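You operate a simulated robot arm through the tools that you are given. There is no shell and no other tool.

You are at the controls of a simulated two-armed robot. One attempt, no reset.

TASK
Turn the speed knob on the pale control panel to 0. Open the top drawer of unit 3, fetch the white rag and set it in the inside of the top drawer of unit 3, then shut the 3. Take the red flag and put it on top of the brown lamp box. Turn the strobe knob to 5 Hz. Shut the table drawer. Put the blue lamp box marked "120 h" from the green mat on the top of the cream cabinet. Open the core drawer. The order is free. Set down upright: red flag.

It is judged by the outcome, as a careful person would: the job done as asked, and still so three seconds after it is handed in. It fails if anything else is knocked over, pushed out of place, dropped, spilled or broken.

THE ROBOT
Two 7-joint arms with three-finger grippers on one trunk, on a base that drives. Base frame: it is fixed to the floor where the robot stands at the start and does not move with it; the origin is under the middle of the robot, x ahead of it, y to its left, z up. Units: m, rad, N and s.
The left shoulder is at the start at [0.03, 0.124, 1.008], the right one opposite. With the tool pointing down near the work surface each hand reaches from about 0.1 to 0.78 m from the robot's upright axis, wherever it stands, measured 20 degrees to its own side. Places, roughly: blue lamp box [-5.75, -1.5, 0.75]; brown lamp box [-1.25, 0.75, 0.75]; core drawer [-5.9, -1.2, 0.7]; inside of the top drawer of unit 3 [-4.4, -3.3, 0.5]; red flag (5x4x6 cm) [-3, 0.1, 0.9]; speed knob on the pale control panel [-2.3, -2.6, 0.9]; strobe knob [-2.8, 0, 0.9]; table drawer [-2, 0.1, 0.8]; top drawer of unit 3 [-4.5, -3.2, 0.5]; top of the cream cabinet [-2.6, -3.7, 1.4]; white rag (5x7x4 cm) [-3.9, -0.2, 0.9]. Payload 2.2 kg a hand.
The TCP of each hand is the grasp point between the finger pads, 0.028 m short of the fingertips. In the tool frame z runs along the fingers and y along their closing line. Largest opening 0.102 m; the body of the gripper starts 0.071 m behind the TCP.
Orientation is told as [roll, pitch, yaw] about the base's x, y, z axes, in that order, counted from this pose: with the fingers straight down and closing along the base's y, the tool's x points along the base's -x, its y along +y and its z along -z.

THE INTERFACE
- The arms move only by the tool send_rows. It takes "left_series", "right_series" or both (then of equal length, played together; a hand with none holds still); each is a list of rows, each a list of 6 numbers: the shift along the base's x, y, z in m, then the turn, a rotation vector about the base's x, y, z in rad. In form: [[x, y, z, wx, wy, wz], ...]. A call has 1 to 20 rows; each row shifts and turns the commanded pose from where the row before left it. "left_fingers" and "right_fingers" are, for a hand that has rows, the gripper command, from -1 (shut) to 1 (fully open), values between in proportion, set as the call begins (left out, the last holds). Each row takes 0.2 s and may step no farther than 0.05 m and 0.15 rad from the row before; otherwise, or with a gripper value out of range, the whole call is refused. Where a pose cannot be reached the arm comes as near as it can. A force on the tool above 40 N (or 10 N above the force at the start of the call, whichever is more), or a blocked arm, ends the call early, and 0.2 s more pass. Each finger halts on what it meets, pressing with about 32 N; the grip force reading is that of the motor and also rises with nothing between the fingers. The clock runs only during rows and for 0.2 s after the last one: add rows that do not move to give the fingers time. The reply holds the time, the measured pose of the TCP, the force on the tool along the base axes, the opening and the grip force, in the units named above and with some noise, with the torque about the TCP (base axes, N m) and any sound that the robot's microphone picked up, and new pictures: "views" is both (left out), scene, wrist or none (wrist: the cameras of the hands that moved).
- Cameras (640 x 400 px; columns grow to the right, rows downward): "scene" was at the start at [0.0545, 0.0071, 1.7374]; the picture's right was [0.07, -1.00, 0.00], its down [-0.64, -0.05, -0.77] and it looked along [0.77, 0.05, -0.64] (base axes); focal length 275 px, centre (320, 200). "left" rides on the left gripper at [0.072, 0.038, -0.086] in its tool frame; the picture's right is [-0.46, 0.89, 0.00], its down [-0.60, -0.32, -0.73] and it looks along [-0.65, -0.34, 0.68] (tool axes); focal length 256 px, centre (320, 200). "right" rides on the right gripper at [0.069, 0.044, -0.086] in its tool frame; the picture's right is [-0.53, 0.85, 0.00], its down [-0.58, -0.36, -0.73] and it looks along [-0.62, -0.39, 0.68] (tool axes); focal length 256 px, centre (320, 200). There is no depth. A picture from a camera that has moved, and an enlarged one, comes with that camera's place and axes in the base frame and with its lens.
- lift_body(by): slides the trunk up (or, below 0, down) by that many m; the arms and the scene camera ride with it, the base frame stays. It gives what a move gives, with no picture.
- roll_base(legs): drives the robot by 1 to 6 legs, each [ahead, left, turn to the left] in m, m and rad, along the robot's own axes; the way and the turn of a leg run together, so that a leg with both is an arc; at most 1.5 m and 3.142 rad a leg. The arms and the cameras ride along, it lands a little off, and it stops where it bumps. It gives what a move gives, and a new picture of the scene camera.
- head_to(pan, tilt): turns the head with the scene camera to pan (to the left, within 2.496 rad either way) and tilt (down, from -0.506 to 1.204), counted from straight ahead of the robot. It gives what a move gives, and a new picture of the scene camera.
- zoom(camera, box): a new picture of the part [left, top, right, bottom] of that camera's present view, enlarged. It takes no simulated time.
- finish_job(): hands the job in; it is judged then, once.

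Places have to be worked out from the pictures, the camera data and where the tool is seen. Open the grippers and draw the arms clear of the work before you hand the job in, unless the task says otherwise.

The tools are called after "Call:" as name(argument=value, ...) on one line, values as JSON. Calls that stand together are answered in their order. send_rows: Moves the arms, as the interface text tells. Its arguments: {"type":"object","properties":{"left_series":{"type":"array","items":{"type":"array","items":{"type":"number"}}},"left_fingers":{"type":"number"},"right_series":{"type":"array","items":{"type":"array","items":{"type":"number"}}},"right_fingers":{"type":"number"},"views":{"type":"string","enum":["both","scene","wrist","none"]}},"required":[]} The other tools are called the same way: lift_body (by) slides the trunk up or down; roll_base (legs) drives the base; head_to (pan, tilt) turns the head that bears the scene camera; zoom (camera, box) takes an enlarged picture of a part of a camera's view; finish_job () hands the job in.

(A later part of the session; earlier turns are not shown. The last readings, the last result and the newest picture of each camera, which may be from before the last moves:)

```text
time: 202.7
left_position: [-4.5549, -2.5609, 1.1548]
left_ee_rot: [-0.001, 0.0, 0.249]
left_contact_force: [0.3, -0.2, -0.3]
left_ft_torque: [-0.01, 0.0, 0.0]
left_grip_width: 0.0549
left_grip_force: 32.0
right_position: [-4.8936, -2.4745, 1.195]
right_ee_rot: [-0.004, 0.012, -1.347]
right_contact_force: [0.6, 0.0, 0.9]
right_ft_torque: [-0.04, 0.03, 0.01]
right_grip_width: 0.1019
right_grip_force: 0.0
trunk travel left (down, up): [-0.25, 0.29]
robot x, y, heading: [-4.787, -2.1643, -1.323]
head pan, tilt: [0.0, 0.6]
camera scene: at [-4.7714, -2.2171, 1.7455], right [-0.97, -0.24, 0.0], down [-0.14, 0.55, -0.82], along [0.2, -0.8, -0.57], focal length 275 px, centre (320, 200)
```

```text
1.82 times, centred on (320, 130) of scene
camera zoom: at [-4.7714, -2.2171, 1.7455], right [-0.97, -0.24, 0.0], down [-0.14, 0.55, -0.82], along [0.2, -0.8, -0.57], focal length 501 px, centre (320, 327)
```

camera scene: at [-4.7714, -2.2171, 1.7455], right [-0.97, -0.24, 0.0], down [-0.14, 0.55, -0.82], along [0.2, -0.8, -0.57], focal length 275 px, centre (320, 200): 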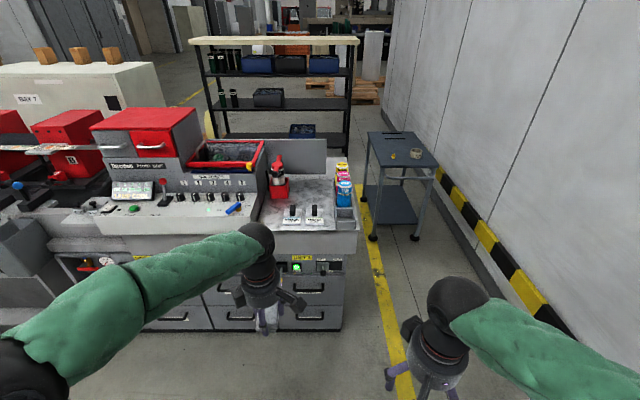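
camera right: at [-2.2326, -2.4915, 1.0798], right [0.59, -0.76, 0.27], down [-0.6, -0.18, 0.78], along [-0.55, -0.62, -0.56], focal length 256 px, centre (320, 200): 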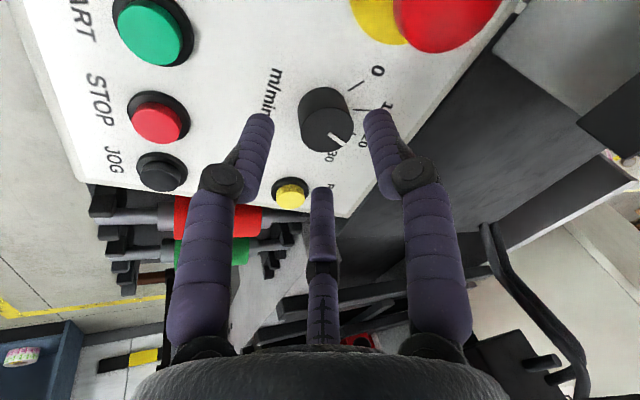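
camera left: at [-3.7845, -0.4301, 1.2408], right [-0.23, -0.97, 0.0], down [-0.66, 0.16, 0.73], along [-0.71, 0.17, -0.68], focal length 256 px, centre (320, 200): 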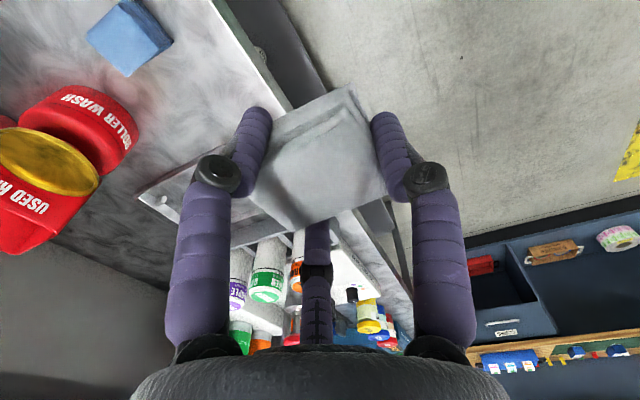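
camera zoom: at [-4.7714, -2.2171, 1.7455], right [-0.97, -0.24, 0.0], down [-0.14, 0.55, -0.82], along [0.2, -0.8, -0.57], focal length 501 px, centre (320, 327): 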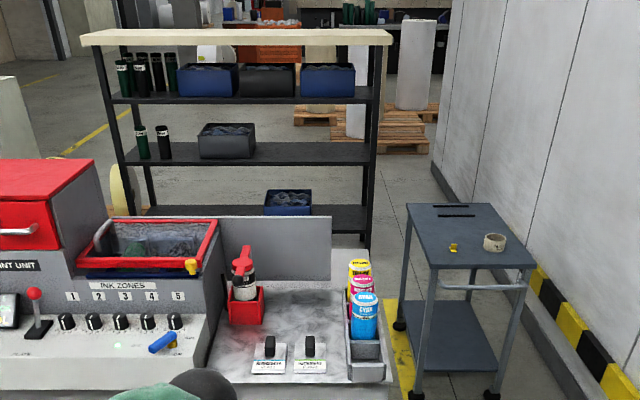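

Unit 3's top drawer handle is visible at about (-4.48, -3.11). I'll move closer, with the handle slightly to my right, so the right hand can pull while the left holds the rag.

Call:
roll_base(legs=[[0.22, 0.15, 0]])

Call:
lift_body(by=-0.24)

Call:
head_to(pan=-0.1, tilt=0.75)

Call:
zoom(camera="right", box=[0, 0, 640, 400])

```text
time: 204.6
left_position: [-4.3559, -2.7406, 1.1532]
left_ee_rot: [0.003, 0.0, 0.247]
left_contact_force: [0.6, -0.1, -0.9]
left_ft_torque: [-0.01, 0.0, 0.04]
left_grip_width: 0.0555
left_grip_force: 32.4
right_position: [-4.6958, -2.6532, 1.1943]
right_ee_rot: [-0.004, 0.011, -1.346]
right_contact_force: [0.8, -0.4, -0.3]
right_ft_torque: [0.04, 0.03, -0.03]
right_grip_width: 0.1018
right_grip_force: 0.1
trunk travel left (down, up): [-0.25, 0.29]
robot x, y, heading: [-4.5867, -2.3372, -1.322]
head pan, tilt: [0.0, 0.6]
camera scene: at [-4.5718, -2.3961, 1.7455], right [-0.97, -0.24, 0.0], down [-0.14, 0.55, -0.82], along [0.2, -0.8, -0.57], focal length 275 px, centre (320, 200)
```

scene: 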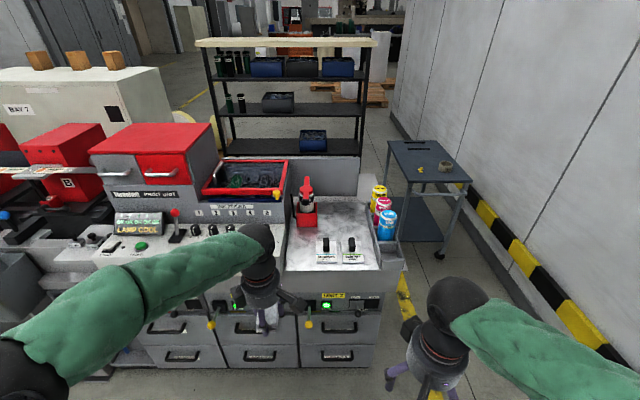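

```text
time: 207.1
left_position: [-4.3572, -2.7399, 0.9141]
left_ee_rot: [-0.001, 0.001, 0.248]
left_contact_force: [-0.1, 0.4, -0.9]
left_ft_torque: [0.02, 0.03, 0.0]
left_grip_width: 0.0549
left_grip_force: 32.1
right_position: [-4.6961, -2.6533, 0.9558]
right_ee_rot: [-0.004, 0.011, -1.347]
right_contact_force: [-0.4, -0.1, 0.4]
right_ft_torque: [0.07, 0.01, -0.01]
right_grip_width: 0.1022
right_grip_force: 0.1
trunk travel left (down, up): [-0.01, 0.53]
robot x, y, heading: [-4.5866, -2.3438, -1.323]
head pan, tilt: [0.0, 0.6]
```

```text
time: 207.8
left_position: [-4.3567, -2.7396, 0.914]
left_ee_rot: [0.0, 0.0, 0.248]
left_contact_force: [-0.2, 0.5, -0.6]
left_ft_torque: [0.02, -0.01, -0.01]
left_grip_width: 0.0549
left_grip_force: 32.0
right_position: [-4.6965, -2.6518, 0.9555]
right_ee_rot: [-0.004, 0.011, -1.346]
right_contact_force: [0.1, 0.4, 1.1]
right_ft_torque: [-0.01, -0.02, 0.02]
right_grip_width: 0.1022
right_grip_force: 0.1
trunk travel left (down, up): [-0.01, 0.53]
robot x, y, heading: [-4.5839, -2.3411, -1.327]
head pan, tilt: [-0.099, 0.75]
camera scene: at [-4.5824, -2.3913, 1.4927], right [-0.99, -0.15, 0.0], down [-0.1, 0.67, -0.73], along [0.11, -0.72, -0.68], focal length 275 px, centre (320, 200)
```

scene: 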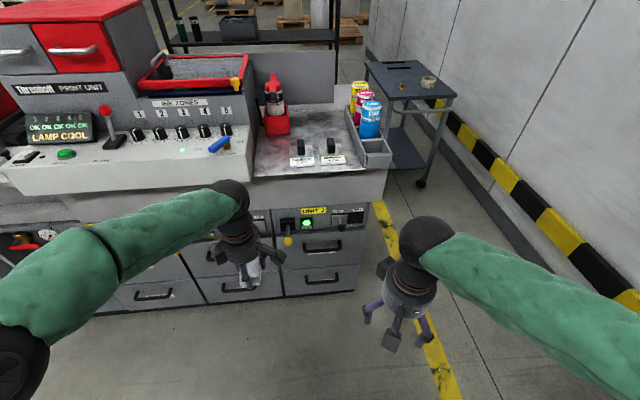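

```text
1.00 times, centred on (320, 200) of right (not enlarged: the box is as wide or as high as the picture)
camera zoom: at [-4.6697, -2.5764, 1.0423], right [0.94, -0.33, -0.01], down [-0.22, -0.65, 0.73], along [-0.25, -0.68, -0.69], focal length 256 px, centre (320, 200)
```

zoom: 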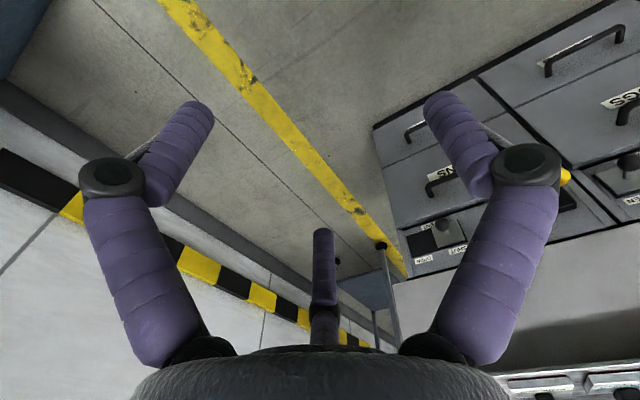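

Call:
zoom(camera="scene", box=[256, 200, 384, 300])

Call:
zoom(camera="right", box=[360, 60, 640, 280])

```text
4.00 times, centred on (320, 250) of scene
camera zoom: at [-4.5824, -2.3913, 1.4927], right [-0.99, -0.15, 0.0], down [-0.1, 0.67, -0.73], along [0.11, -0.72, -0.68], focal length 1102 px, centre (320, 0)
```

zoom: 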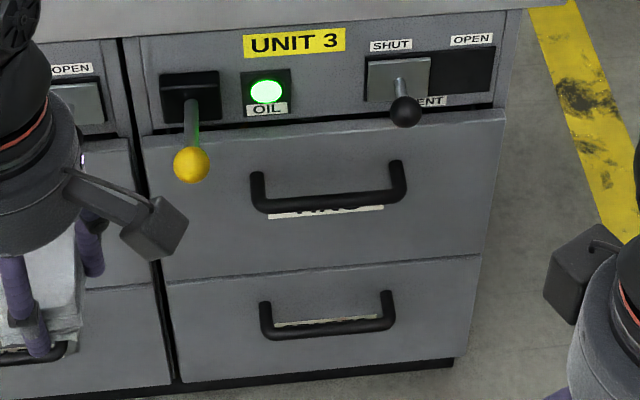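

```text
1.82 times, centred on (500, 170) of right
camera zoom: at [-4.6697, -2.5764, 1.0423], right [0.94, -0.33, -0.01], down [-0.22, -0.65, 0.73], along [-0.25, -0.68, -0.69], focal length 465 px, centre (-7, 254)
```

zoom: 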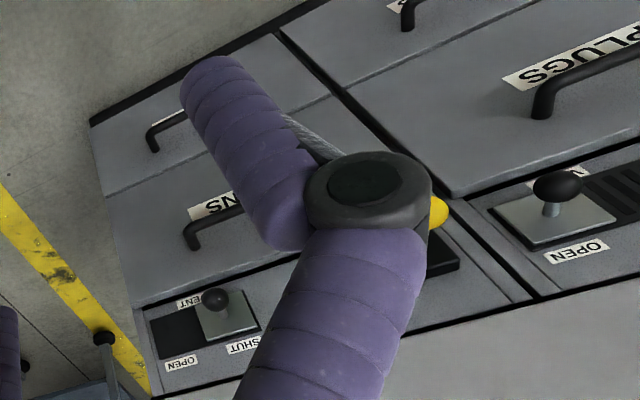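

Triangulation gives the drawer's bar handle at (-4.496, -3.070, 0.575), standing 38 mm off the face. I'll point the right hand's fingers forward and roll it so one finger goes above the bar and two below, while moving in front of it.

Call:
send_rows(right_series=[[0.0085, -0.015, -0.01, -0.1385, -0.0346, 0], [0.0085, -0.015, -0.01, -0.1385, -0.0346, 0], [0.0085, -0.015, -0.015, -0.1385, -0.0346, 0], [0.0085, -0.015, -0.015, -0.1385, -0.0346, 0], [0.0085, -0.015, -0.02, -0.1385, -0.0346, 0], [0.0085, -0.015, -0.02, -0.1385, -0.0346, 0], [0.0085, -0.015, -0.02, -0.1385, -0.0346, 0], [0.0085, -0.015, -0.02, -0.1385, -0.0346, 0], [0.0085, -0.015, -0.02, -0.1385, -0.0346, 0], [0.0085, -0.015, -0.02, -0.1385, -0.0346, 0], [0.0085, -0.015, -0.02, -0.1385, -0.0346, 0]], left_series=[[0.008, 0.002, 0.009, 0, 0, 0], [0.008, 0.002, 0.009, 0, 0, 0], [0.008, 0.002, 0.009, 0, 0, 0], [0.008, 0.002, 0.009, 0, 0, 0], [0.008, 0.002, 0.009, 0, 0, 0], [0.008, 0.002, 0.009, 0, 0, 0], [0.008, 0.002, 0.009, 0, 0, 0], [0.008, 0.002, 0.009, 0, 0, 0], [0.008, 0.002, 0.009, 0, 0, 0], [0.008, 0.002, 0.009, 0, 0, 0], [0.008, 0.002, 0.009, 0, 0, 0]], left_fingers=-1, right_fingers=1)

```text
time: 210.2
left_position: [-4.2646, -2.7168, 1.0146]
left_ee_rot: [0.003, 0.001, 0.247]
left_contact_force: [0.2, 0.0, -1.0]
left_ft_torque: [0.04, 0.0, 0.02]
left_grip_width: 0.0549
left_grip_force: 32.1
right_position: [-4.5658, -2.7838, 0.799]
right_ee_rot: [0.977, -1.547, -2.314]
right_contact_force: [0.3, 0.9, -1.6]
right_ft_torque: [-0.19, -0.04, -0.02]
right_grip_width: 0.1019
right_grip_force: 0.0
right hand out of reach, approached as far as the arm can: row 10, 11
trunk travel left (down, up): [-0.01, 0.53]
robot x, y, heading: [-4.5875, -2.3345, -1.329]
head pan, tilt: [-0.099, 0.75]
camera scene: at [-4.581, -2.3925, 1.4924], right [-0.99, -0.15, 0.0], down [-0.1, 0.68, -0.73], along [0.11, -0.72, -0.68], focal length 275 px, centre (320, 200)
camera right: at [-4.5424, -2.6886, 0.7324], right [0.81, 0.19, 0.55], down [-0.53, 0.62, 0.58], along [-0.23, -0.77, 0.6], focal length 256 px, centre (320, 200)
camera left: at [-4.3451, -2.6994, 1.0994], right [0.23, 0.97, 0.0], down [0.66, -0.16, 0.73], along [0.71, -0.17, -0.68], focal length 256 px, centre (320, 200)
```

scene: 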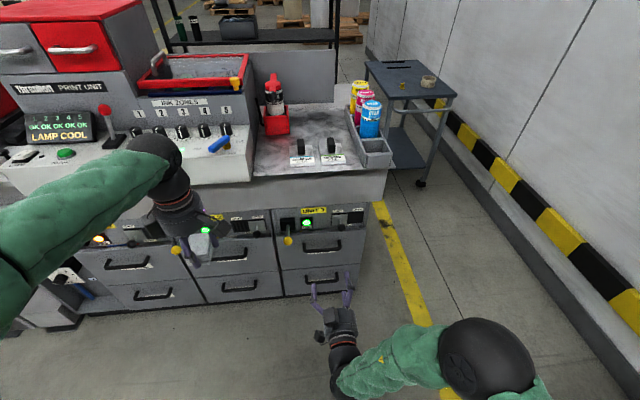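
right: 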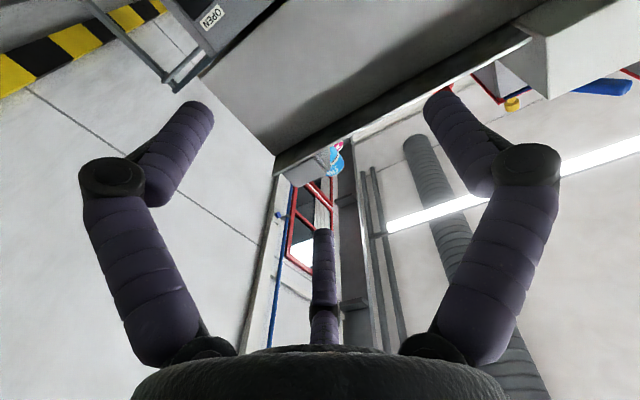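
left: 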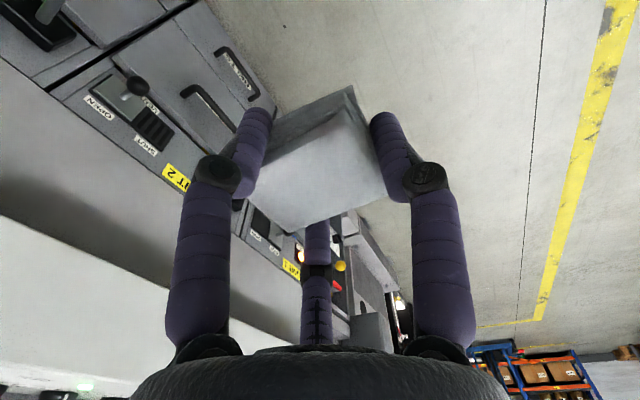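

The fingers point forward now. I'll continue forward and down while rolling the hand 90°.

Call:
send_rows(right_series=[[0.0071, -0.0125, -0.0173, 0.0346, -0.1385, 0], [0.0071, -0.0125, -0.0173, 0.0346, -0.1385, 0], [0.0071, -0.0125, -0.0173, 0.0346, -0.1385, 0], [0.0071, -0.0125, -0.0173, 0.0346, -0.1385, 0], [0.0071, -0.0125, -0.0173, 0.0346, -0.1385, 0], [0.0071, -0.0125, -0.0173, 0.0346, -0.1385, 0], [0.0071, -0.0125, -0.0173, 0.0346, -0.1385, 0], [0.0071, -0.0125, -0.0173, 0.0346, -0.1385, 0], [0.0071, -0.0125, -0.0173, 0.0346, -0.1385, 0], [0.0071, -0.0125, -0.0173, 0.0346, -0.1385, 0], [0.0071, -0.0125, -0.0173, 0.0346, -0.1385, 0]], right_fingers=1)

Call:
zoom(camera="scene", box=[256, 200, 416, 300])

```text
time: 212.6
left_position: [-4.2679, -2.7181, 1.0138]
left_ee_rot: [0.0, 0.0, 0.248]
left_contact_force: [0.3, -0.3, -0.5]
left_ft_torque: [0.0, 0.03, 0.02]
left_grip_width: 0.055
left_grip_force: 32.2
right_position: [-4.5415, -2.804, 0.7829]
right_ee_rot: [1.507, -1.33, -2.836]
right_contact_force: [-0.4, 0.3, -0.6]
right_ft_torque: [-0.03, -0.03, 0.04]
right_grip_width: 0.1017
right_grip_force: 0.1
right hand out of reach, approached as far as the arm can: row 1, 2, 3, 4, 5, 6, 7, 8, 9, 10, 11
trunk travel left (down, up): [-0.01, 0.53]
robot x, y, heading: [-4.5848, -2.3363, -1.328]
head pan, tilt: [-0.099, 0.75]
camera scene: at [-4.5823, -2.3913, 1.4927], right [-0.99, -0.15, 0.0], down [-0.1, 0.67, -0.73], along [0.11, -0.72, -0.68], focal length 275 px, centre (320, 200)
camera right: at [-4.5072, -2.7061, 0.7283], right [0.68, 0.16, 0.72], down [-0.65, 0.58, 0.48], along [-0.35, -0.8, 0.5], focal length 256 px, centre (320, 200)
```

scene: 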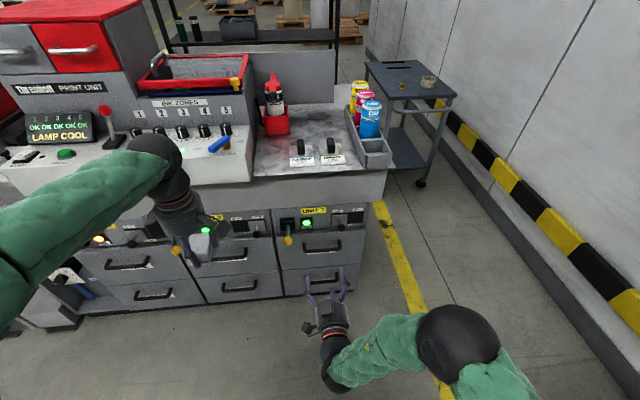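
right: 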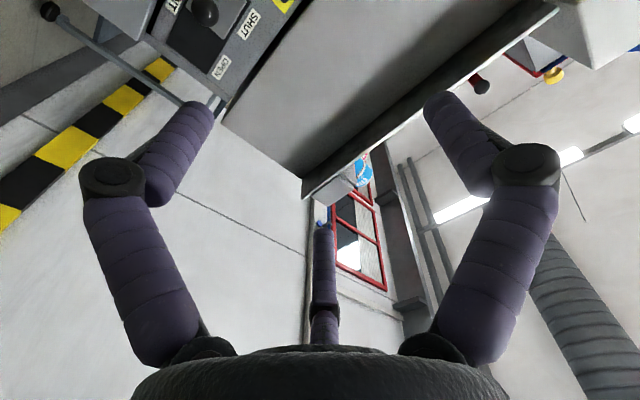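

```text
4.00 times, centred on (336, 250) of scene
camera zoom: at [-4.5823, -2.3913, 1.4927], right [-0.99, -0.15, 0.0], down [-0.1, 0.67, -0.73], along [0.11, -0.72, -0.68], focal length 1102 px, centre (256, 0)
```

zoom: 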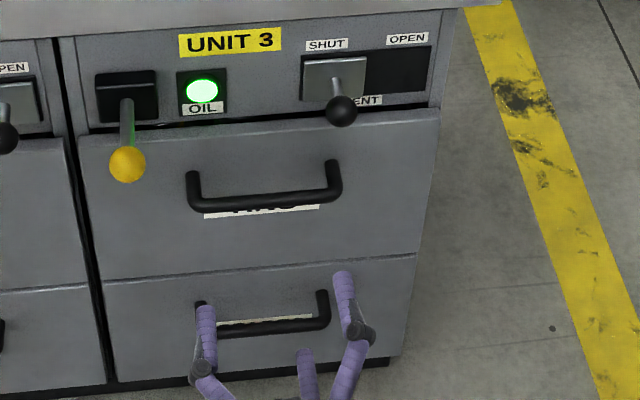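

The roll in that direction hits a joint limit. I'll undo it, reduce the pitch to about 45°, and roll the opposite way instead.

Call:
send_rows(right_series=[[-0.0071, 0.0125, 0.0173, -0.0346, 0.1385, 0], [-0.0071, 0.0125, 0.0173, -0.0346, 0.1385, 0], [-0.0071, 0.0125, 0.0173, -0.0346, 0.1385, 0], [-0.0071, 0.0125, 0.0173, -0.0346, 0.1385, 0], [-0.0071, 0.0125, 0.0173, -0.0346, 0.1385, 0], [-0.0071, 0.0125, 0.0173, -0.0346, 0.1385, 0], [-0.0071, 0.0125, 0.0173, -0.0346, 0.1385, 0], [-0.0071, 0.0125, 0.0173, -0.0346, 0.1385, 0], [-0.0071, 0.0125, 0.0173, -0.0346, 0.1385, 0], [-0.0071, 0.0125, 0.0173, -0.0346, 0.1385, 0], [-0.0071, 0.0125, 0.0173, -0.0346, 0.1385, 0], [0, 0, 0.01, 0.1385, 0.0346, 0], [0, 0, 0.01, 0.1385, 0.0346, 0], [0, 0, 0.01, 0.1385, 0.0346, 0], [0, 0, 0.01, 0.1385, 0.0346, 0], [0, 0, 0.01, 0.1385, 0.0346, 0]], right_fingers=1, views="scene")

```text
time: 216.0
left_position: [-4.2671, -2.716, 1.0136]
left_ee_rot: [-0.001, 0.001, 0.248]
left_contact_force: [-0.1, 0.6, -0.5]
left_ft_torque: [-0.01, 0.0, 0.04]
left_grip_width: 0.0551
left_grip_force: 31.8
right_position: [-4.6199, -2.6656, 1.02]
right_ee_rot: [-0.843, -0.172, 0.075]
right_contact_force: [0.2, 0.0, 0.1]
right_ft_torque: [0.01, 0.03, -0.01]
right_grip_width: 0.1021
right_grip_force: 0.1
trunk travel left (down, up): [-0.01, 0.53]
robot x, y, heading: [-4.5883, -2.3376, -1.323]
head pan, tilt: [-0.099, 0.75]
camera scene: at [-4.5821, -2.3913, 1.4927], right [-0.99, -0.15, 0.0], down [-0.1, 0.67, -0.73], along [0.11, -0.72, -0.68], focal length 275 px, centre (320, 200)
```

scene: 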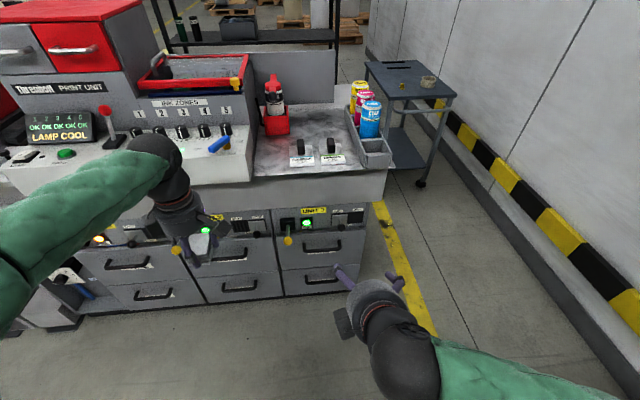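

The hand has ended up rolled the useful way: pitched 49° with the single finger near-below and two fingers far-above. I'll fix the last 14° of roll and move to the pre-grasp in front of the handle bar.

Call:
send_rows(right_series=[[0.0094, -0.0287, -0.0333, -0.0203, 0.0883, 0.0787], [0.0094, -0.0287, -0.0333, -0.0203, 0.0883, 0.0787], [0.0094, -0.0287, -0.0333, 0, 0, 0], [0.0094, -0.0287, -0.0333, 0, 0, 0], [0.0094, -0.0287, -0.0333, 0, 0, 0], [0.0094, -0.0287, -0.0333, 0, 0, 0], [0.0094, -0.0287, -0.0333, 0, 0, 0], [0.0094, -0.0287, -0.0333, 0, 0, 0], [0.0094, -0.0287, -0.0333, 0, 0, 0], [0.0094, -0.0287, -0.0333, 0, 0, 0], [0.0094, -0.0287, -0.0333, 0, 0, 0]], right_fingers=0.3)

Call:
zoom(camera="scene", box=[256, 200, 416, 300])

```text
time: 218.4
left_position: [-4.2679, -2.7171, 1.0144]
left_ee_rot: [0.003, 0.002, 0.247]
left_contact_force: [0.9, 0.8, -0.9]
left_ft_torque: [-0.01, 0.0, 0.0]
left_grip_width: 0.0552
left_grip_force: 31.9
right_position: [-4.5151, -2.9838, 0.6583]
right_ee_rot: [-0.857, 0.008, 0.232]
right_contact_force: [-1.0, -0.6, -0.3]
right_ft_torque: [0.04, 0.03, -0.01]
right_grip_width: 0.0662
right_grip_force: 0.0
trunk travel left (down, up): [-0.01, 0.53]
robot x, y, heading: [-4.5873, -2.3401, -1.327]
head pan, tilt: [-0.099, 0.75]
camera scene: at [-4.5822, -2.3919, 1.4926], right [-0.99, -0.15, 0.0], down [-0.1, 0.68, -0.73], along [0.11, -0.72, -0.68], focal length 275 px, centre (320, 200)
camera right: at [-4.6044, -2.909, 0.682], right [0.39, 0.66, -0.64], down [0.5, 0.44, 0.75], along [0.78, -0.61, -0.16], focal length 256 px, centre (320, 200)
```

scene: 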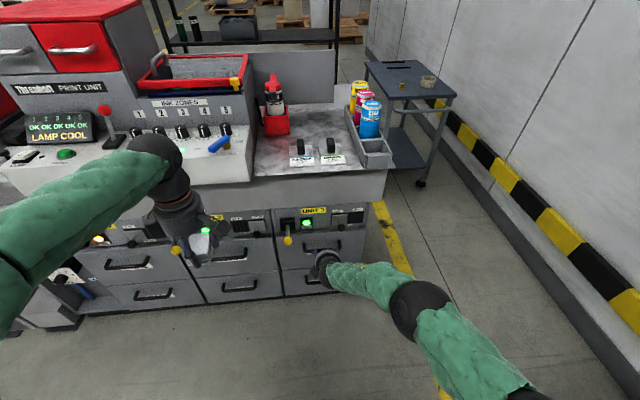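
right: 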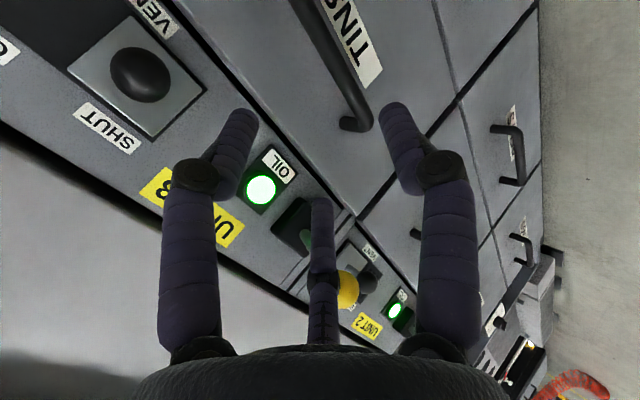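

```text
4.00 times, centred on (336, 250) of scene
camera zoom: at [-4.5822, -2.3919, 1.4926], right [-0.99, -0.15, 0.0], down [-0.1, 0.68, -0.73], along [0.11, -0.72, -0.68], focal length 1102 px, centre (256, 0)
```

zoom: 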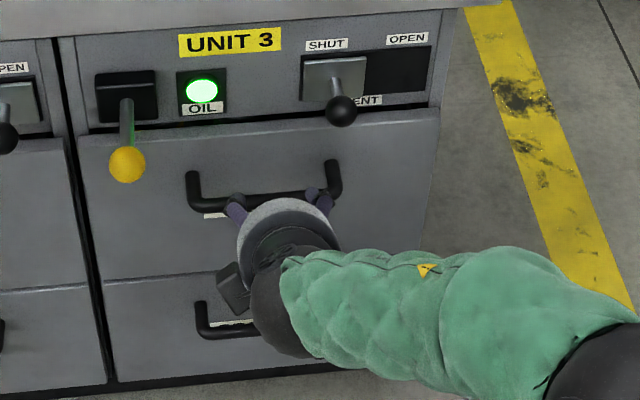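

The bar is in view from the wrist. I'll zoom for a precise offset before the final approach.

Call:
zoom(camera="right", box=[240, 0, 432, 120])

Call:
zoom(camera="scene", box=[296, 232, 360, 272])

```text
3.33 times, centred on (336, 60) of right
camera zoom: at [-4.6044, -2.909, 0.682], right [0.39, 0.66, -0.64], down [0.5, 0.44, 0.75], along [0.78, -0.61, -0.16], focal length 853 px, centre (267, 667)
```

zoom: 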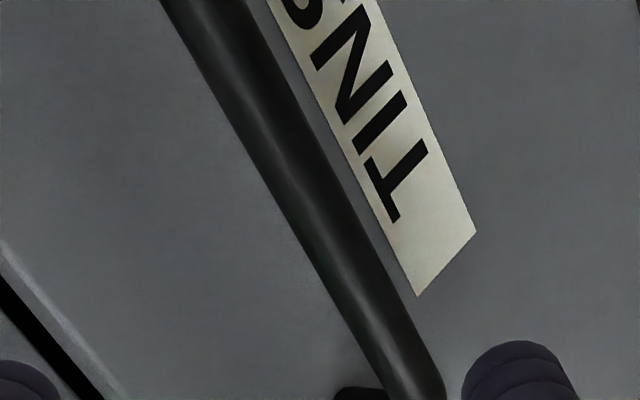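

```text
10.00 times, centred on (328, 252) of scene
camera zoom: at [-4.5822, -2.3919, 1.4926], right [-0.99, -0.15, 0.0], down [-0.1, 0.68, -0.73], along [0.11, -0.72, -0.68], focal length 2754 px, centre (240, -320)
```

zoom: 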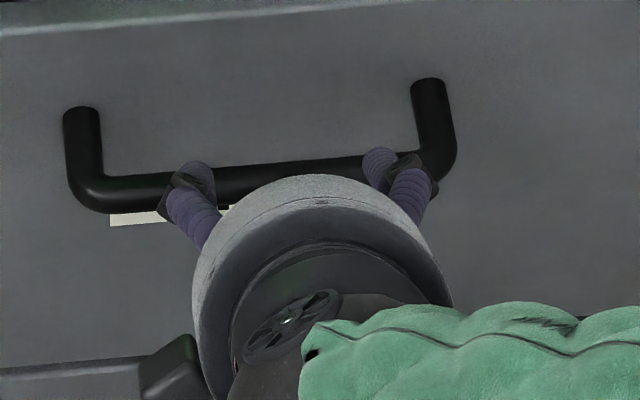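

The bar works out lower than first judged: centre about (-4.489, -3.092, 0.547). I'll correct by 11 mm and advance 9 cm, then recheck.

Call:
send_rows(right_series=[[0.0046, -0.0197, -0.0225, 0, 0, 0], [0.0046, -0.0197, -0.0225, 0, 0, 0], [0.0047, -0.0196, -0.0224, 0, 0, 0], [0, 0, 0, 0, 0, 0]], right_fingers=0.3)

Call:
zoom(camera="right", box=[200, 20, 440, 170])

Call:
zoom(camera="scene", box=[296, 232, 360, 272])

```text
time: 219.4
left_position: [-4.2665, -2.7167, 1.0136]
left_ee_rot: [0.001, 0.001, 0.248]
left_contact_force: [0.2, -0.5, 0.3]
left_ft_torque: [0.02, 0.0, 0.01]
left_grip_width: 0.0553
left_grip_force: 31.8
right_position: [-4.4991, -3.0397, 0.5914]
right_ee_rot: [-0.856, 0.011, 0.232]
right_contact_force: [-0.7, 0.4, -0.1]
right_ft_torque: [-0.03, 0.04, -0.01]
right_grip_width: 0.0664
right_grip_force: 0.0
trunk travel left (down, up): [-0.01, 0.53]
robot x, y, heading: [-4.5853, -2.3409, -1.321]
head pan, tilt: [-0.099, 0.75]
camera scene: at [-4.5822, -2.3915, 1.4927], right [-0.99, -0.15, 0.0], down [-0.1, 0.67, -0.73], along [0.11, -0.72, -0.68], focal length 275 px, centre (320, 200)
camera right: at [-4.5898, -2.9647, 0.6153], right [0.39, 0.66, -0.64], down [0.5, 0.44, 0.75], along [0.78, -0.61, -0.16], focal length 256 px, centre (320, 200)
```

scene: 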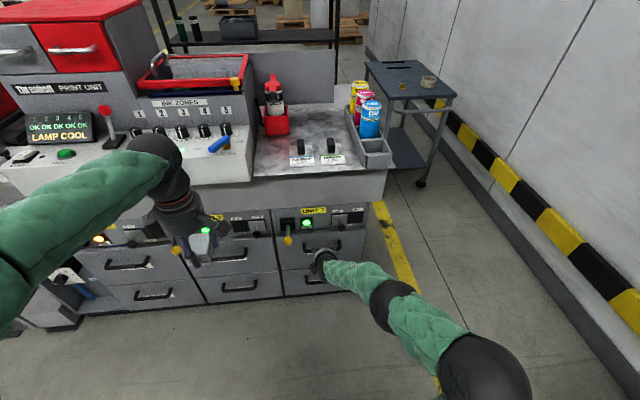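
right: 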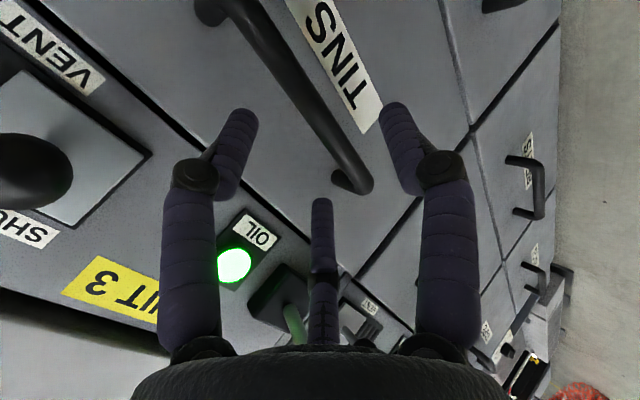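

```text
2.67 times, centred on (320, 95) of right
camera zoom: at [-4.5898, -2.9647, 0.6153], right [0.39, 0.66, -0.64], down [0.5, 0.44, 0.75], along [0.78, -0.61, -0.16], focal length 683 px, centre (320, 480)
```

zoom: 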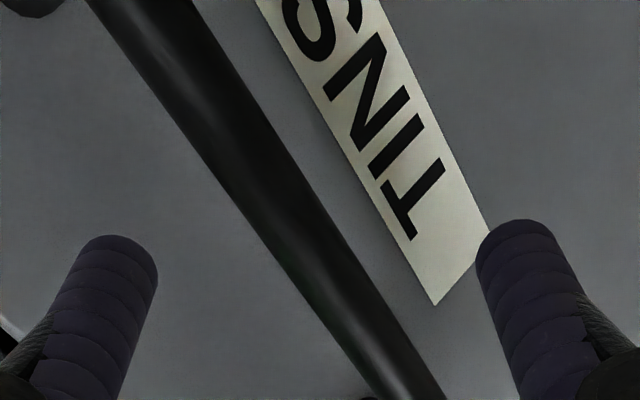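

```text
10.00 times, centred on (328, 252) of scene
camera zoom: at [-4.5822, -2.3915, 1.4927], right [-0.99, -0.15, 0.0], down [-0.1, 0.67, -0.73], along [0.11, -0.72, -0.68], focal length 2754 px, centre (240, -320)
```

zoom: 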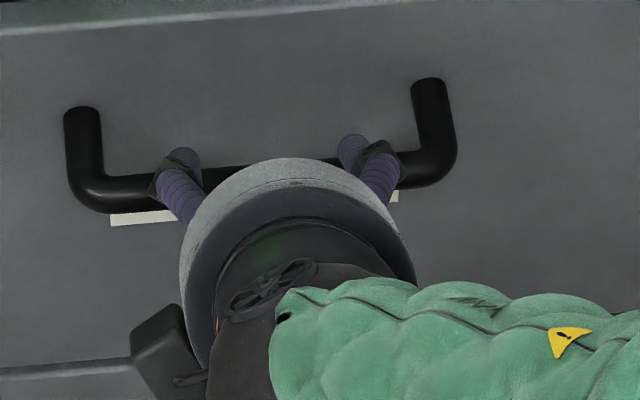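

The bar is on the tool axis within 2 mm. I'll advance so the fingers straddle it.

Call:
send_rows(right_series=[[0.0026, -0.011, -0.0098, 0, 0, 0], [0.0026, -0.011, -0.0098, 0, 0, 0], [0.0026, -0.011, -0.0098, 0, 0, 0], [0.0017, -0.0074, -0.0065, 0, 0, 0], [0, 0, 0, 0, 0, 0]], right_fingers=0.3)

Call:
zoom(camera="scene", box=[296, 232, 360, 272])

```text
time: 220.6
left_position: [-4.2676, -2.7179, 1.0145]
left_ee_rot: [0.0, 0.0, 0.247]
left_contact_force: [-0.1, -0.1, -0.6]
left_ft_torque: [0.02, 0.0, 0.0]
left_grip_width: 0.0553
left_grip_force: 31.4
right_position: [-4.4916, -3.082, 0.5527]
right_ee_rot: [-0.859, 0.009, 0.232]
right_contact_force: [0.5, 0.7, 0.6]
right_ft_torque: [-0.01, -0.03, 0.02]
right_grip_width: 0.0662
right_grip_force: 0.0
trunk travel left (down, up): [-0.01, 0.53]
robot x, y, heading: [-4.5846, -2.3393, -1.322]
head pan, tilt: [-0.099, 0.75]
camera scene: at [-4.5823, -2.3914, 1.4927], right [-0.99, -0.15, 0.0], down [-0.1, 0.67, -0.73], along [0.11, -0.72, -0.68], focal length 275 px, centre (320, 200)
camera right: at [-4.582, -3.0065, 0.577], right [0.39, 0.66, -0.64], down [0.49, 0.44, 0.75], along [0.78, -0.61, -0.16], focal length 256 px, centre (320, 200)
```

scene: 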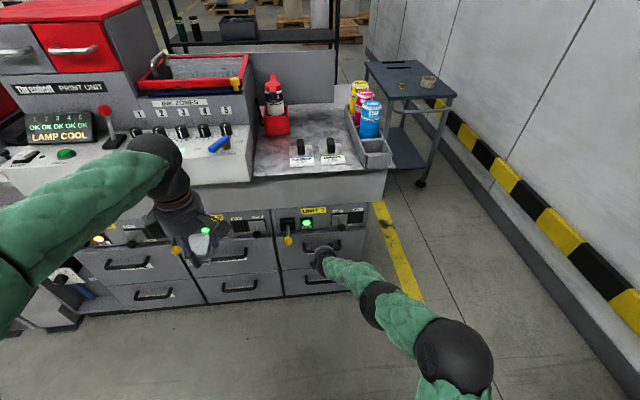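
right: 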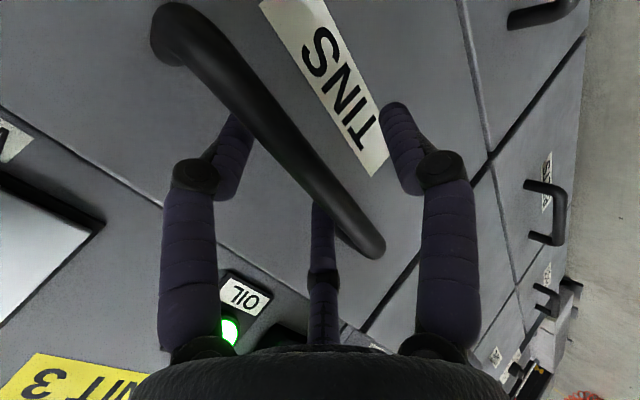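

```text
10.00 times, centred on (328, 252) of scene
camera zoom: at [-4.5823, -2.3914, 1.4927], right [-0.99, -0.15, 0.0], down [-0.1, 0.67, -0.73], along [0.11, -0.72, -0.68], focal length 2754 px, centre (240, -320)
```

zoom: 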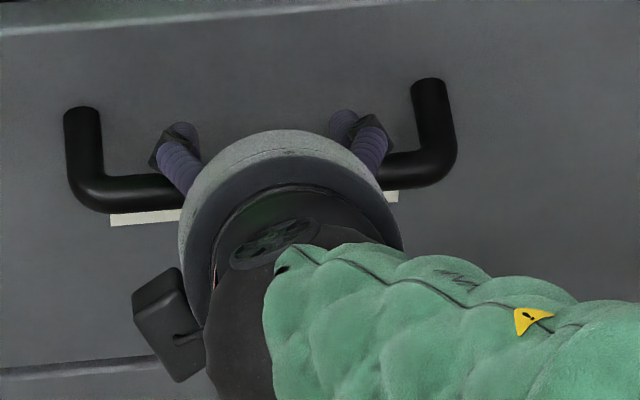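

The far fingers are behind the bar and the near finger in front. Closing on the handle.

Call:
send_rows(right_series=[[0, 0, 0, 0, 0, 0], [0, 0, 0, 0, 0, 0], [0, 0, 0, 0, 0, 0], [0, 0, 0, 0, 0, 0]], right_fingers=-1, views="wrist")

```text
time: 221.6
left_position: [-4.2673, -2.7148, 1.0147]
left_ee_rot: [-0.003, 0.001, 0.248]
left_contact_force: [-0.4, -0.5, 0.9]
left_ft_torque: [-0.03, 0.0, 0.02]
left_grip_width: 0.0553
left_grip_force: 32.2
right_position: [-4.496, -3.0857, 0.5592]
right_ee_rot: [-0.867, 0.01, 0.225]
right_contact_force: [-14.8, -8.2, 23.7]
right_ft_torque: [-0.29, 0.71, -0.01]
right_grip_width: 0.0244
right_grip_force: 44.6
trunk travel left (down, up): [-0.01, 0.53]
robot x, y, heading: [-4.5902, -2.3416, -1.321]
head pan, tilt: [-0.099, 0.75]
camera right: at [-4.5841, -3.009, 0.5818], right [0.39, 0.65, -0.65], down [0.5, 0.45, 0.74], along [0.78, -0.61, -0.15], focal length 256 px, centre (320, 200)
```

right: 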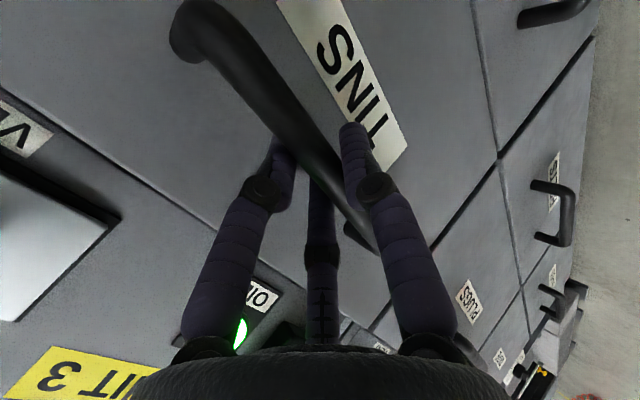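

The handle is gripped. I'll relieve the strain a little and begin pulling the drawer towards me.

Call:
send_rows(right_series=[[-0.003, -0.002, 0.005, 0, 0, 0], [-0.0024, 0.0097, 0, 0, 0, 0], [-0.0024, 0.0097, 0, 0, 0, 0], [-0.0036, 0.0146, 0, 0, 0, 0], [-0.0036, 0.0146, 0, 0, 0, 0]], right_fingers=-1, views="scene")

Call:
zoom(camera="scene", box=[256, 200, 384, 300])

```text
time: 222.8
left_position: [-4.2667, -2.7153, 1.0146]
left_ee_rot: [-0.003, 0.0, 0.248]
left_contact_force: [-0.3, 0.3, 0.0]
left_ft_torque: [0.0, 0.0, -0.01]
left_grip_width: 0.0554
left_grip_force: 32.0
right_position: [-4.5073, -3.0334, 0.5584]
right_ee_rot: [-0.861, 0.009, 0.236]
right_contact_force: [0.1, 1.3, 17.7]
right_ft_torque: [-0.17, 0.47, -0.25]
right_grip_width: 0.0243
right_grip_force: 44.9
trunk travel left (down, up): [-0.01, 0.53]
robot x, y, heading: [-4.5876, -2.3391, -1.324]
head pan, tilt: [-0.099, 0.75]
camera scene: at [-4.5823, -2.3893, 1.4928], right [-0.99, -0.15, 0.0], down [-0.1, 0.67, -0.73], along [0.11, -0.72, -0.68], focal length 275 px, centre (320, 200)
```

scene: 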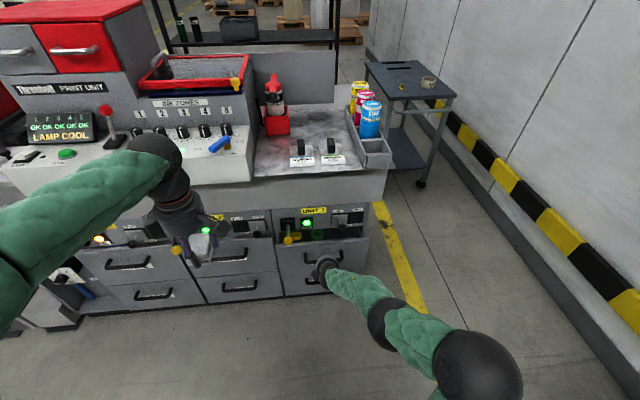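

```text
4.00 times, centred on (320, 250) of scene
camera zoom: at [-4.5823, -2.3893, 1.4928], right [-0.99, -0.15, 0.0], down [-0.1, 0.67, -0.73], along [0.11, -0.72, -0.68], focal length 1102 px, centre (320, 0)
```

zoom: 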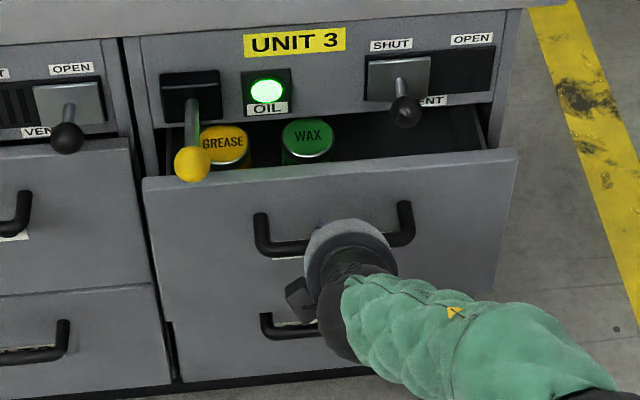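

The drawer is opening; it holds two tins (grease, wax). I'll keep pulling gently.

Call:
send_rows(right_series=[[-0.0036, 0.0146, 0.003, 0, 0, 0], [-0.0044, 0.0175, 0, 0, 0, 0], [-0.0044, 0.0175, 0, 0, 0, 0], [-0.0044, 0.0175, 0, 0, 0, 0], [-0.0044, 0.0175, 0, 0, 0, 0], [-0.0044, 0.0175, 0, 0, 0, 0], [-0.0044, 0.0175, 0, 0, 0, 0], [-0.0044, 0.0175, 0, 0, 0, 0], [-0.0036, 0.0146, 0, 0, 0, 0], [-0.0024, 0.0097, 0, 0, 0, 0]], right_fingers=-1, views="scene")

Call:
zoom(camera="scene", box=[240, 190, 400, 310])

```text
time: 225.0
left_position: [-4.2678, -2.7183, 1.0129]
left_ee_rot: [0.003, -0.001, 0.248]
left_contact_force: [-0.2, -0.3, 0.1]
left_ft_torque: [-0.03, -0.03, 0.0]
left_grip_width: 0.0552
left_grip_force: 31.7
right_position: [-4.5483, -2.8734, 0.5577]
right_ee_rot: [-0.852, 0.008, 0.232]
right_contact_force: [-9.1, -0.8, -30.7]
right_ft_torque: [0.04, 0.12, 0.51]
right_grip_width: 0.0244
right_grip_force: 45.0
trunk travel left (down, up): [-0.01, 0.53]
robot x, y, heading: [-4.5848, -2.3396, -1.325]
head pan, tilt: [-0.099, 0.75]
camera scene: at [-4.5828, -2.3939, 1.4925], right [-0.99, -0.15, 0.0], down [-0.1, 0.68, -0.73], along [0.11, -0.72, -0.68], focal length 275 px, centre (320, 200)
```

scene: 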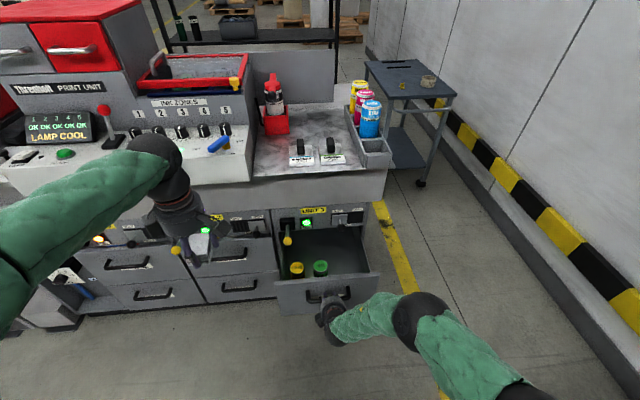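

```text
3.33 times, centred on (320, 250) of scene
camera zoom: at [-4.5828, -2.3939, 1.4925], right [-0.99, -0.15, 0.0], down [-0.1, 0.68, -0.73], along [0.11, -0.72, -0.68], focal length 918 px, centre (320, 33)
```

zoom: 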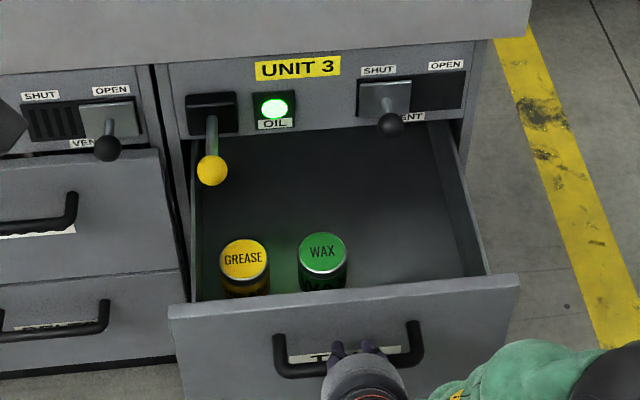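

The drawer is out about 21 cm. I'll pull 5 cm more for clearance from the levers above, relieving the vertical strain.

Call:
send_rows(right_series=[[0.001, 0, -0.004, 0, 0, 0], [-0.0029, 0.0117, -0.001, 0, 0, 0], [-0.0029, 0.0117, 0, 0, 0, 0], [-0.0029, 0.0117, 0, 0, 0, 0], [-0.0029, 0.0117, 0, 0, 0, 0], [-0.0024, 0.0097, 0, 0, 0, 0]], right_fingers=-1, views="scene")

Call:
zoom(camera="scene", box=[240, 190, 400, 310])

```text
time: 226.4
left_position: [-4.2684, -2.717, 1.0139]
left_ee_rot: [-0.002, -0.002, 0.247]
left_contact_force: [-1.3, 0.0, 0.1]
left_ft_torque: [-0.02, -0.01, 0.01]
left_grip_width: 0.0552
left_grip_force: 31.9
right_position: [-4.5627, -2.8198, 0.558]
right_ee_rot: [-0.868, 0.009, 0.229]
right_contact_force: [-25.1, -5.3, 20.7]
right_ft_torque: [-0.32, 0.95, -0.18]
right_grip_width: 0.0243
right_grip_force: 44.9
trunk travel left (down, up): [-0.01, 0.53]
robot x, y, heading: [-4.5879, -2.3392, -1.328]
head pan, tilt: [-0.099, 0.75]
camera scene: at [-4.584, -2.3904, 1.493], right [-0.99, -0.15, 0.0], down [-0.1, 0.67, -0.73], along [0.11, -0.72, -0.68], focal length 275 px, centre (320, 200)
```

scene: 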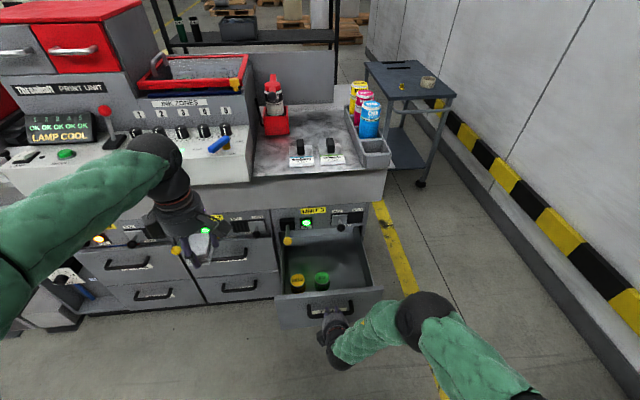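

```text
3.33 times, centred on (320, 250) of scene
camera zoom: at [-4.584, -2.3904, 1.493], right [-0.99, -0.15, 0.0], down [-0.1, 0.67, -0.73], along [0.11, -0.72, -0.68], focal length 918 px, centre (320, 33)
```

zoom: 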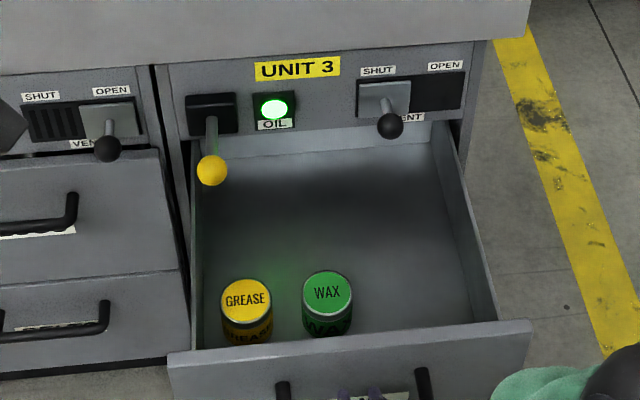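

The drawer is open about 27 cm with its back wall visible. I'll release the handle and retract the right hand back and to the side.

Call:
send_rows(right_series=[[0, 0, 0, 0, 0, 0], [0, 0, 0, 0, 0, 0], [-0.0052, 0.0221, 0.0196, 0, 0, 0], [-0.0052, 0.0221, 0.0196, 0, 0, 0], [-0.0052, 0.0221, 0.0196, 0, 0, 0], [-0.0052, 0.0221, 0.0196, 0, 0, 0], [-0.03, -0.0075, 0.02, 0, 0, 0], [-0.03, -0.0075, 0.02, 0, 0, 0], [-0.03, -0.0075, 0.02, 0, 0, 0], [-0.03, -0.0075, 0.02, 0, 0, 0]], right_fingers=0.3, views="scene")

Call:
head_to(pan=0.0, tilt=0.9)

Call:
zoom(camera="scene", box=[220, 140, 420, 265])

```text
time: 228.6
left_position: [-4.2673, -2.7173, 1.0144]
left_ee_rot: [0.001, 0.001, 0.249]
left_contact_force: [0.4, -0.3, -0.9]
left_ft_torque: [0.05, -0.01, -0.01]
left_grip_width: 0.0549
left_grip_force: 31.9
right_position: [-4.6898, -2.7524, 0.7147]
right_ee_rot: [-0.835, 0.008, 0.237]
right_contact_force: [-2.6, -5.0, 5.7]
right_ft_torque: [0.64, 0.0, 0.2]
right_grip_width: 0.0663
right_grip_force: 0.1
right hand out of reach, approached as far as the arm can: row 10
trunk travel left (down, up): [-0.01, 0.53]
robot x, y, heading: [-4.5809, -2.3366, -1.323]
head pan, tilt: [-0.099, 0.75]
camera scene: at [-4.5823, -2.3906, 1.4928], right [-0.99, -0.15, 0.0], down [-0.1, 0.67, -0.73], along [0.11, -0.72, -0.68], focal length 275 px, centre (320, 200)
```

scene: 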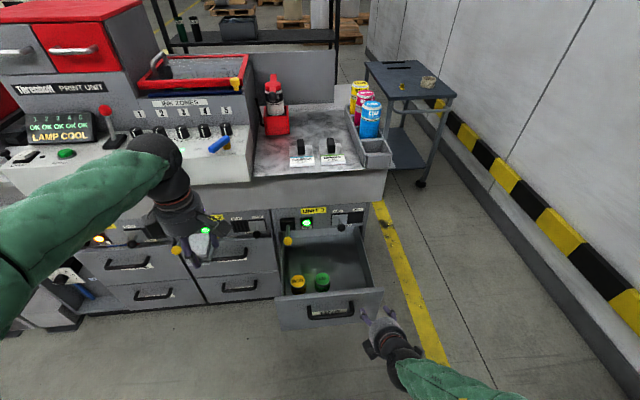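

```text
time: 229.3
left_position: [-4.2663, -2.7175, 1.0157]
left_ee_rot: [0.001, 0.0, 0.248]
left_contact_force: [-0.2, 0.0, -1.1]
left_ft_torque: [0.0, -0.02, -0.02]
left_grip_width: 0.0551
left_grip_force: 32.1
right_position: [-4.6882, -2.7479, 0.7097]
right_ee_rot: [-0.821, 0.006, 0.242]
right_contact_force: [0.9, 1.0, -0.3]
right_ft_torque: [-0.01, 0.02, 0.03]
right_grip_width: 0.0666
right_grip_force: 0.0
trunk travel left (down, up): [-0.01, 0.53]
robot x, y, heading: [-4.5875, -2.3373, -1.325]
head pan, tilt: [0.0, 0.901]
camera scene: at [-4.5761, -2.3824, 1.4808], right [-0.97, -0.24, 0.0], down [-0.19, 0.76, -0.62], along [0.15, -0.6, -0.78], focal length 275 px, centre (320, 200)
```

scene: 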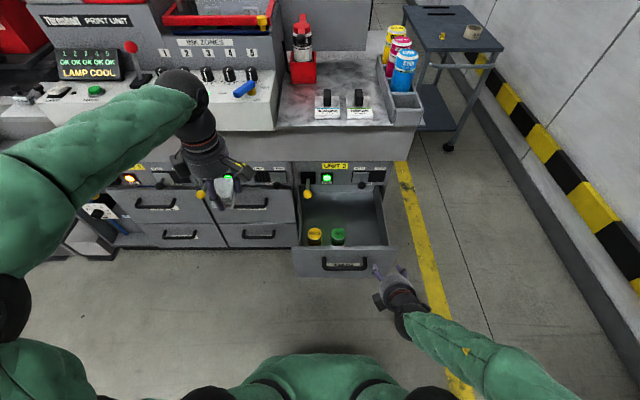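

```text
3.20 times, centred on (320, 202) of scene
camera zoom: at [-4.5761, -2.3824, 1.4808], right [-0.97, -0.24, 0.0], down [-0.19, 0.76, -0.62], along [0.15, -0.6, -0.78], focal length 881 px, centre (320, 192)
```

zoom: 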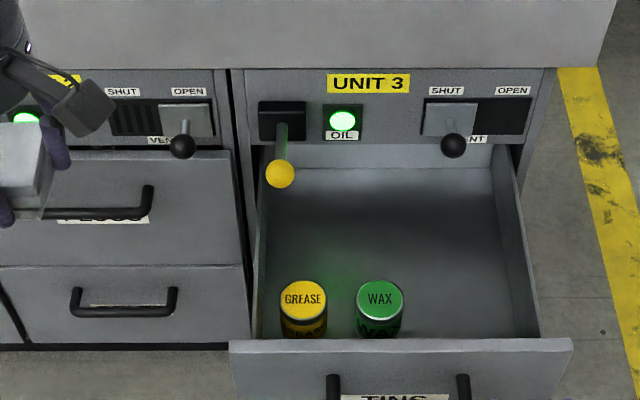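

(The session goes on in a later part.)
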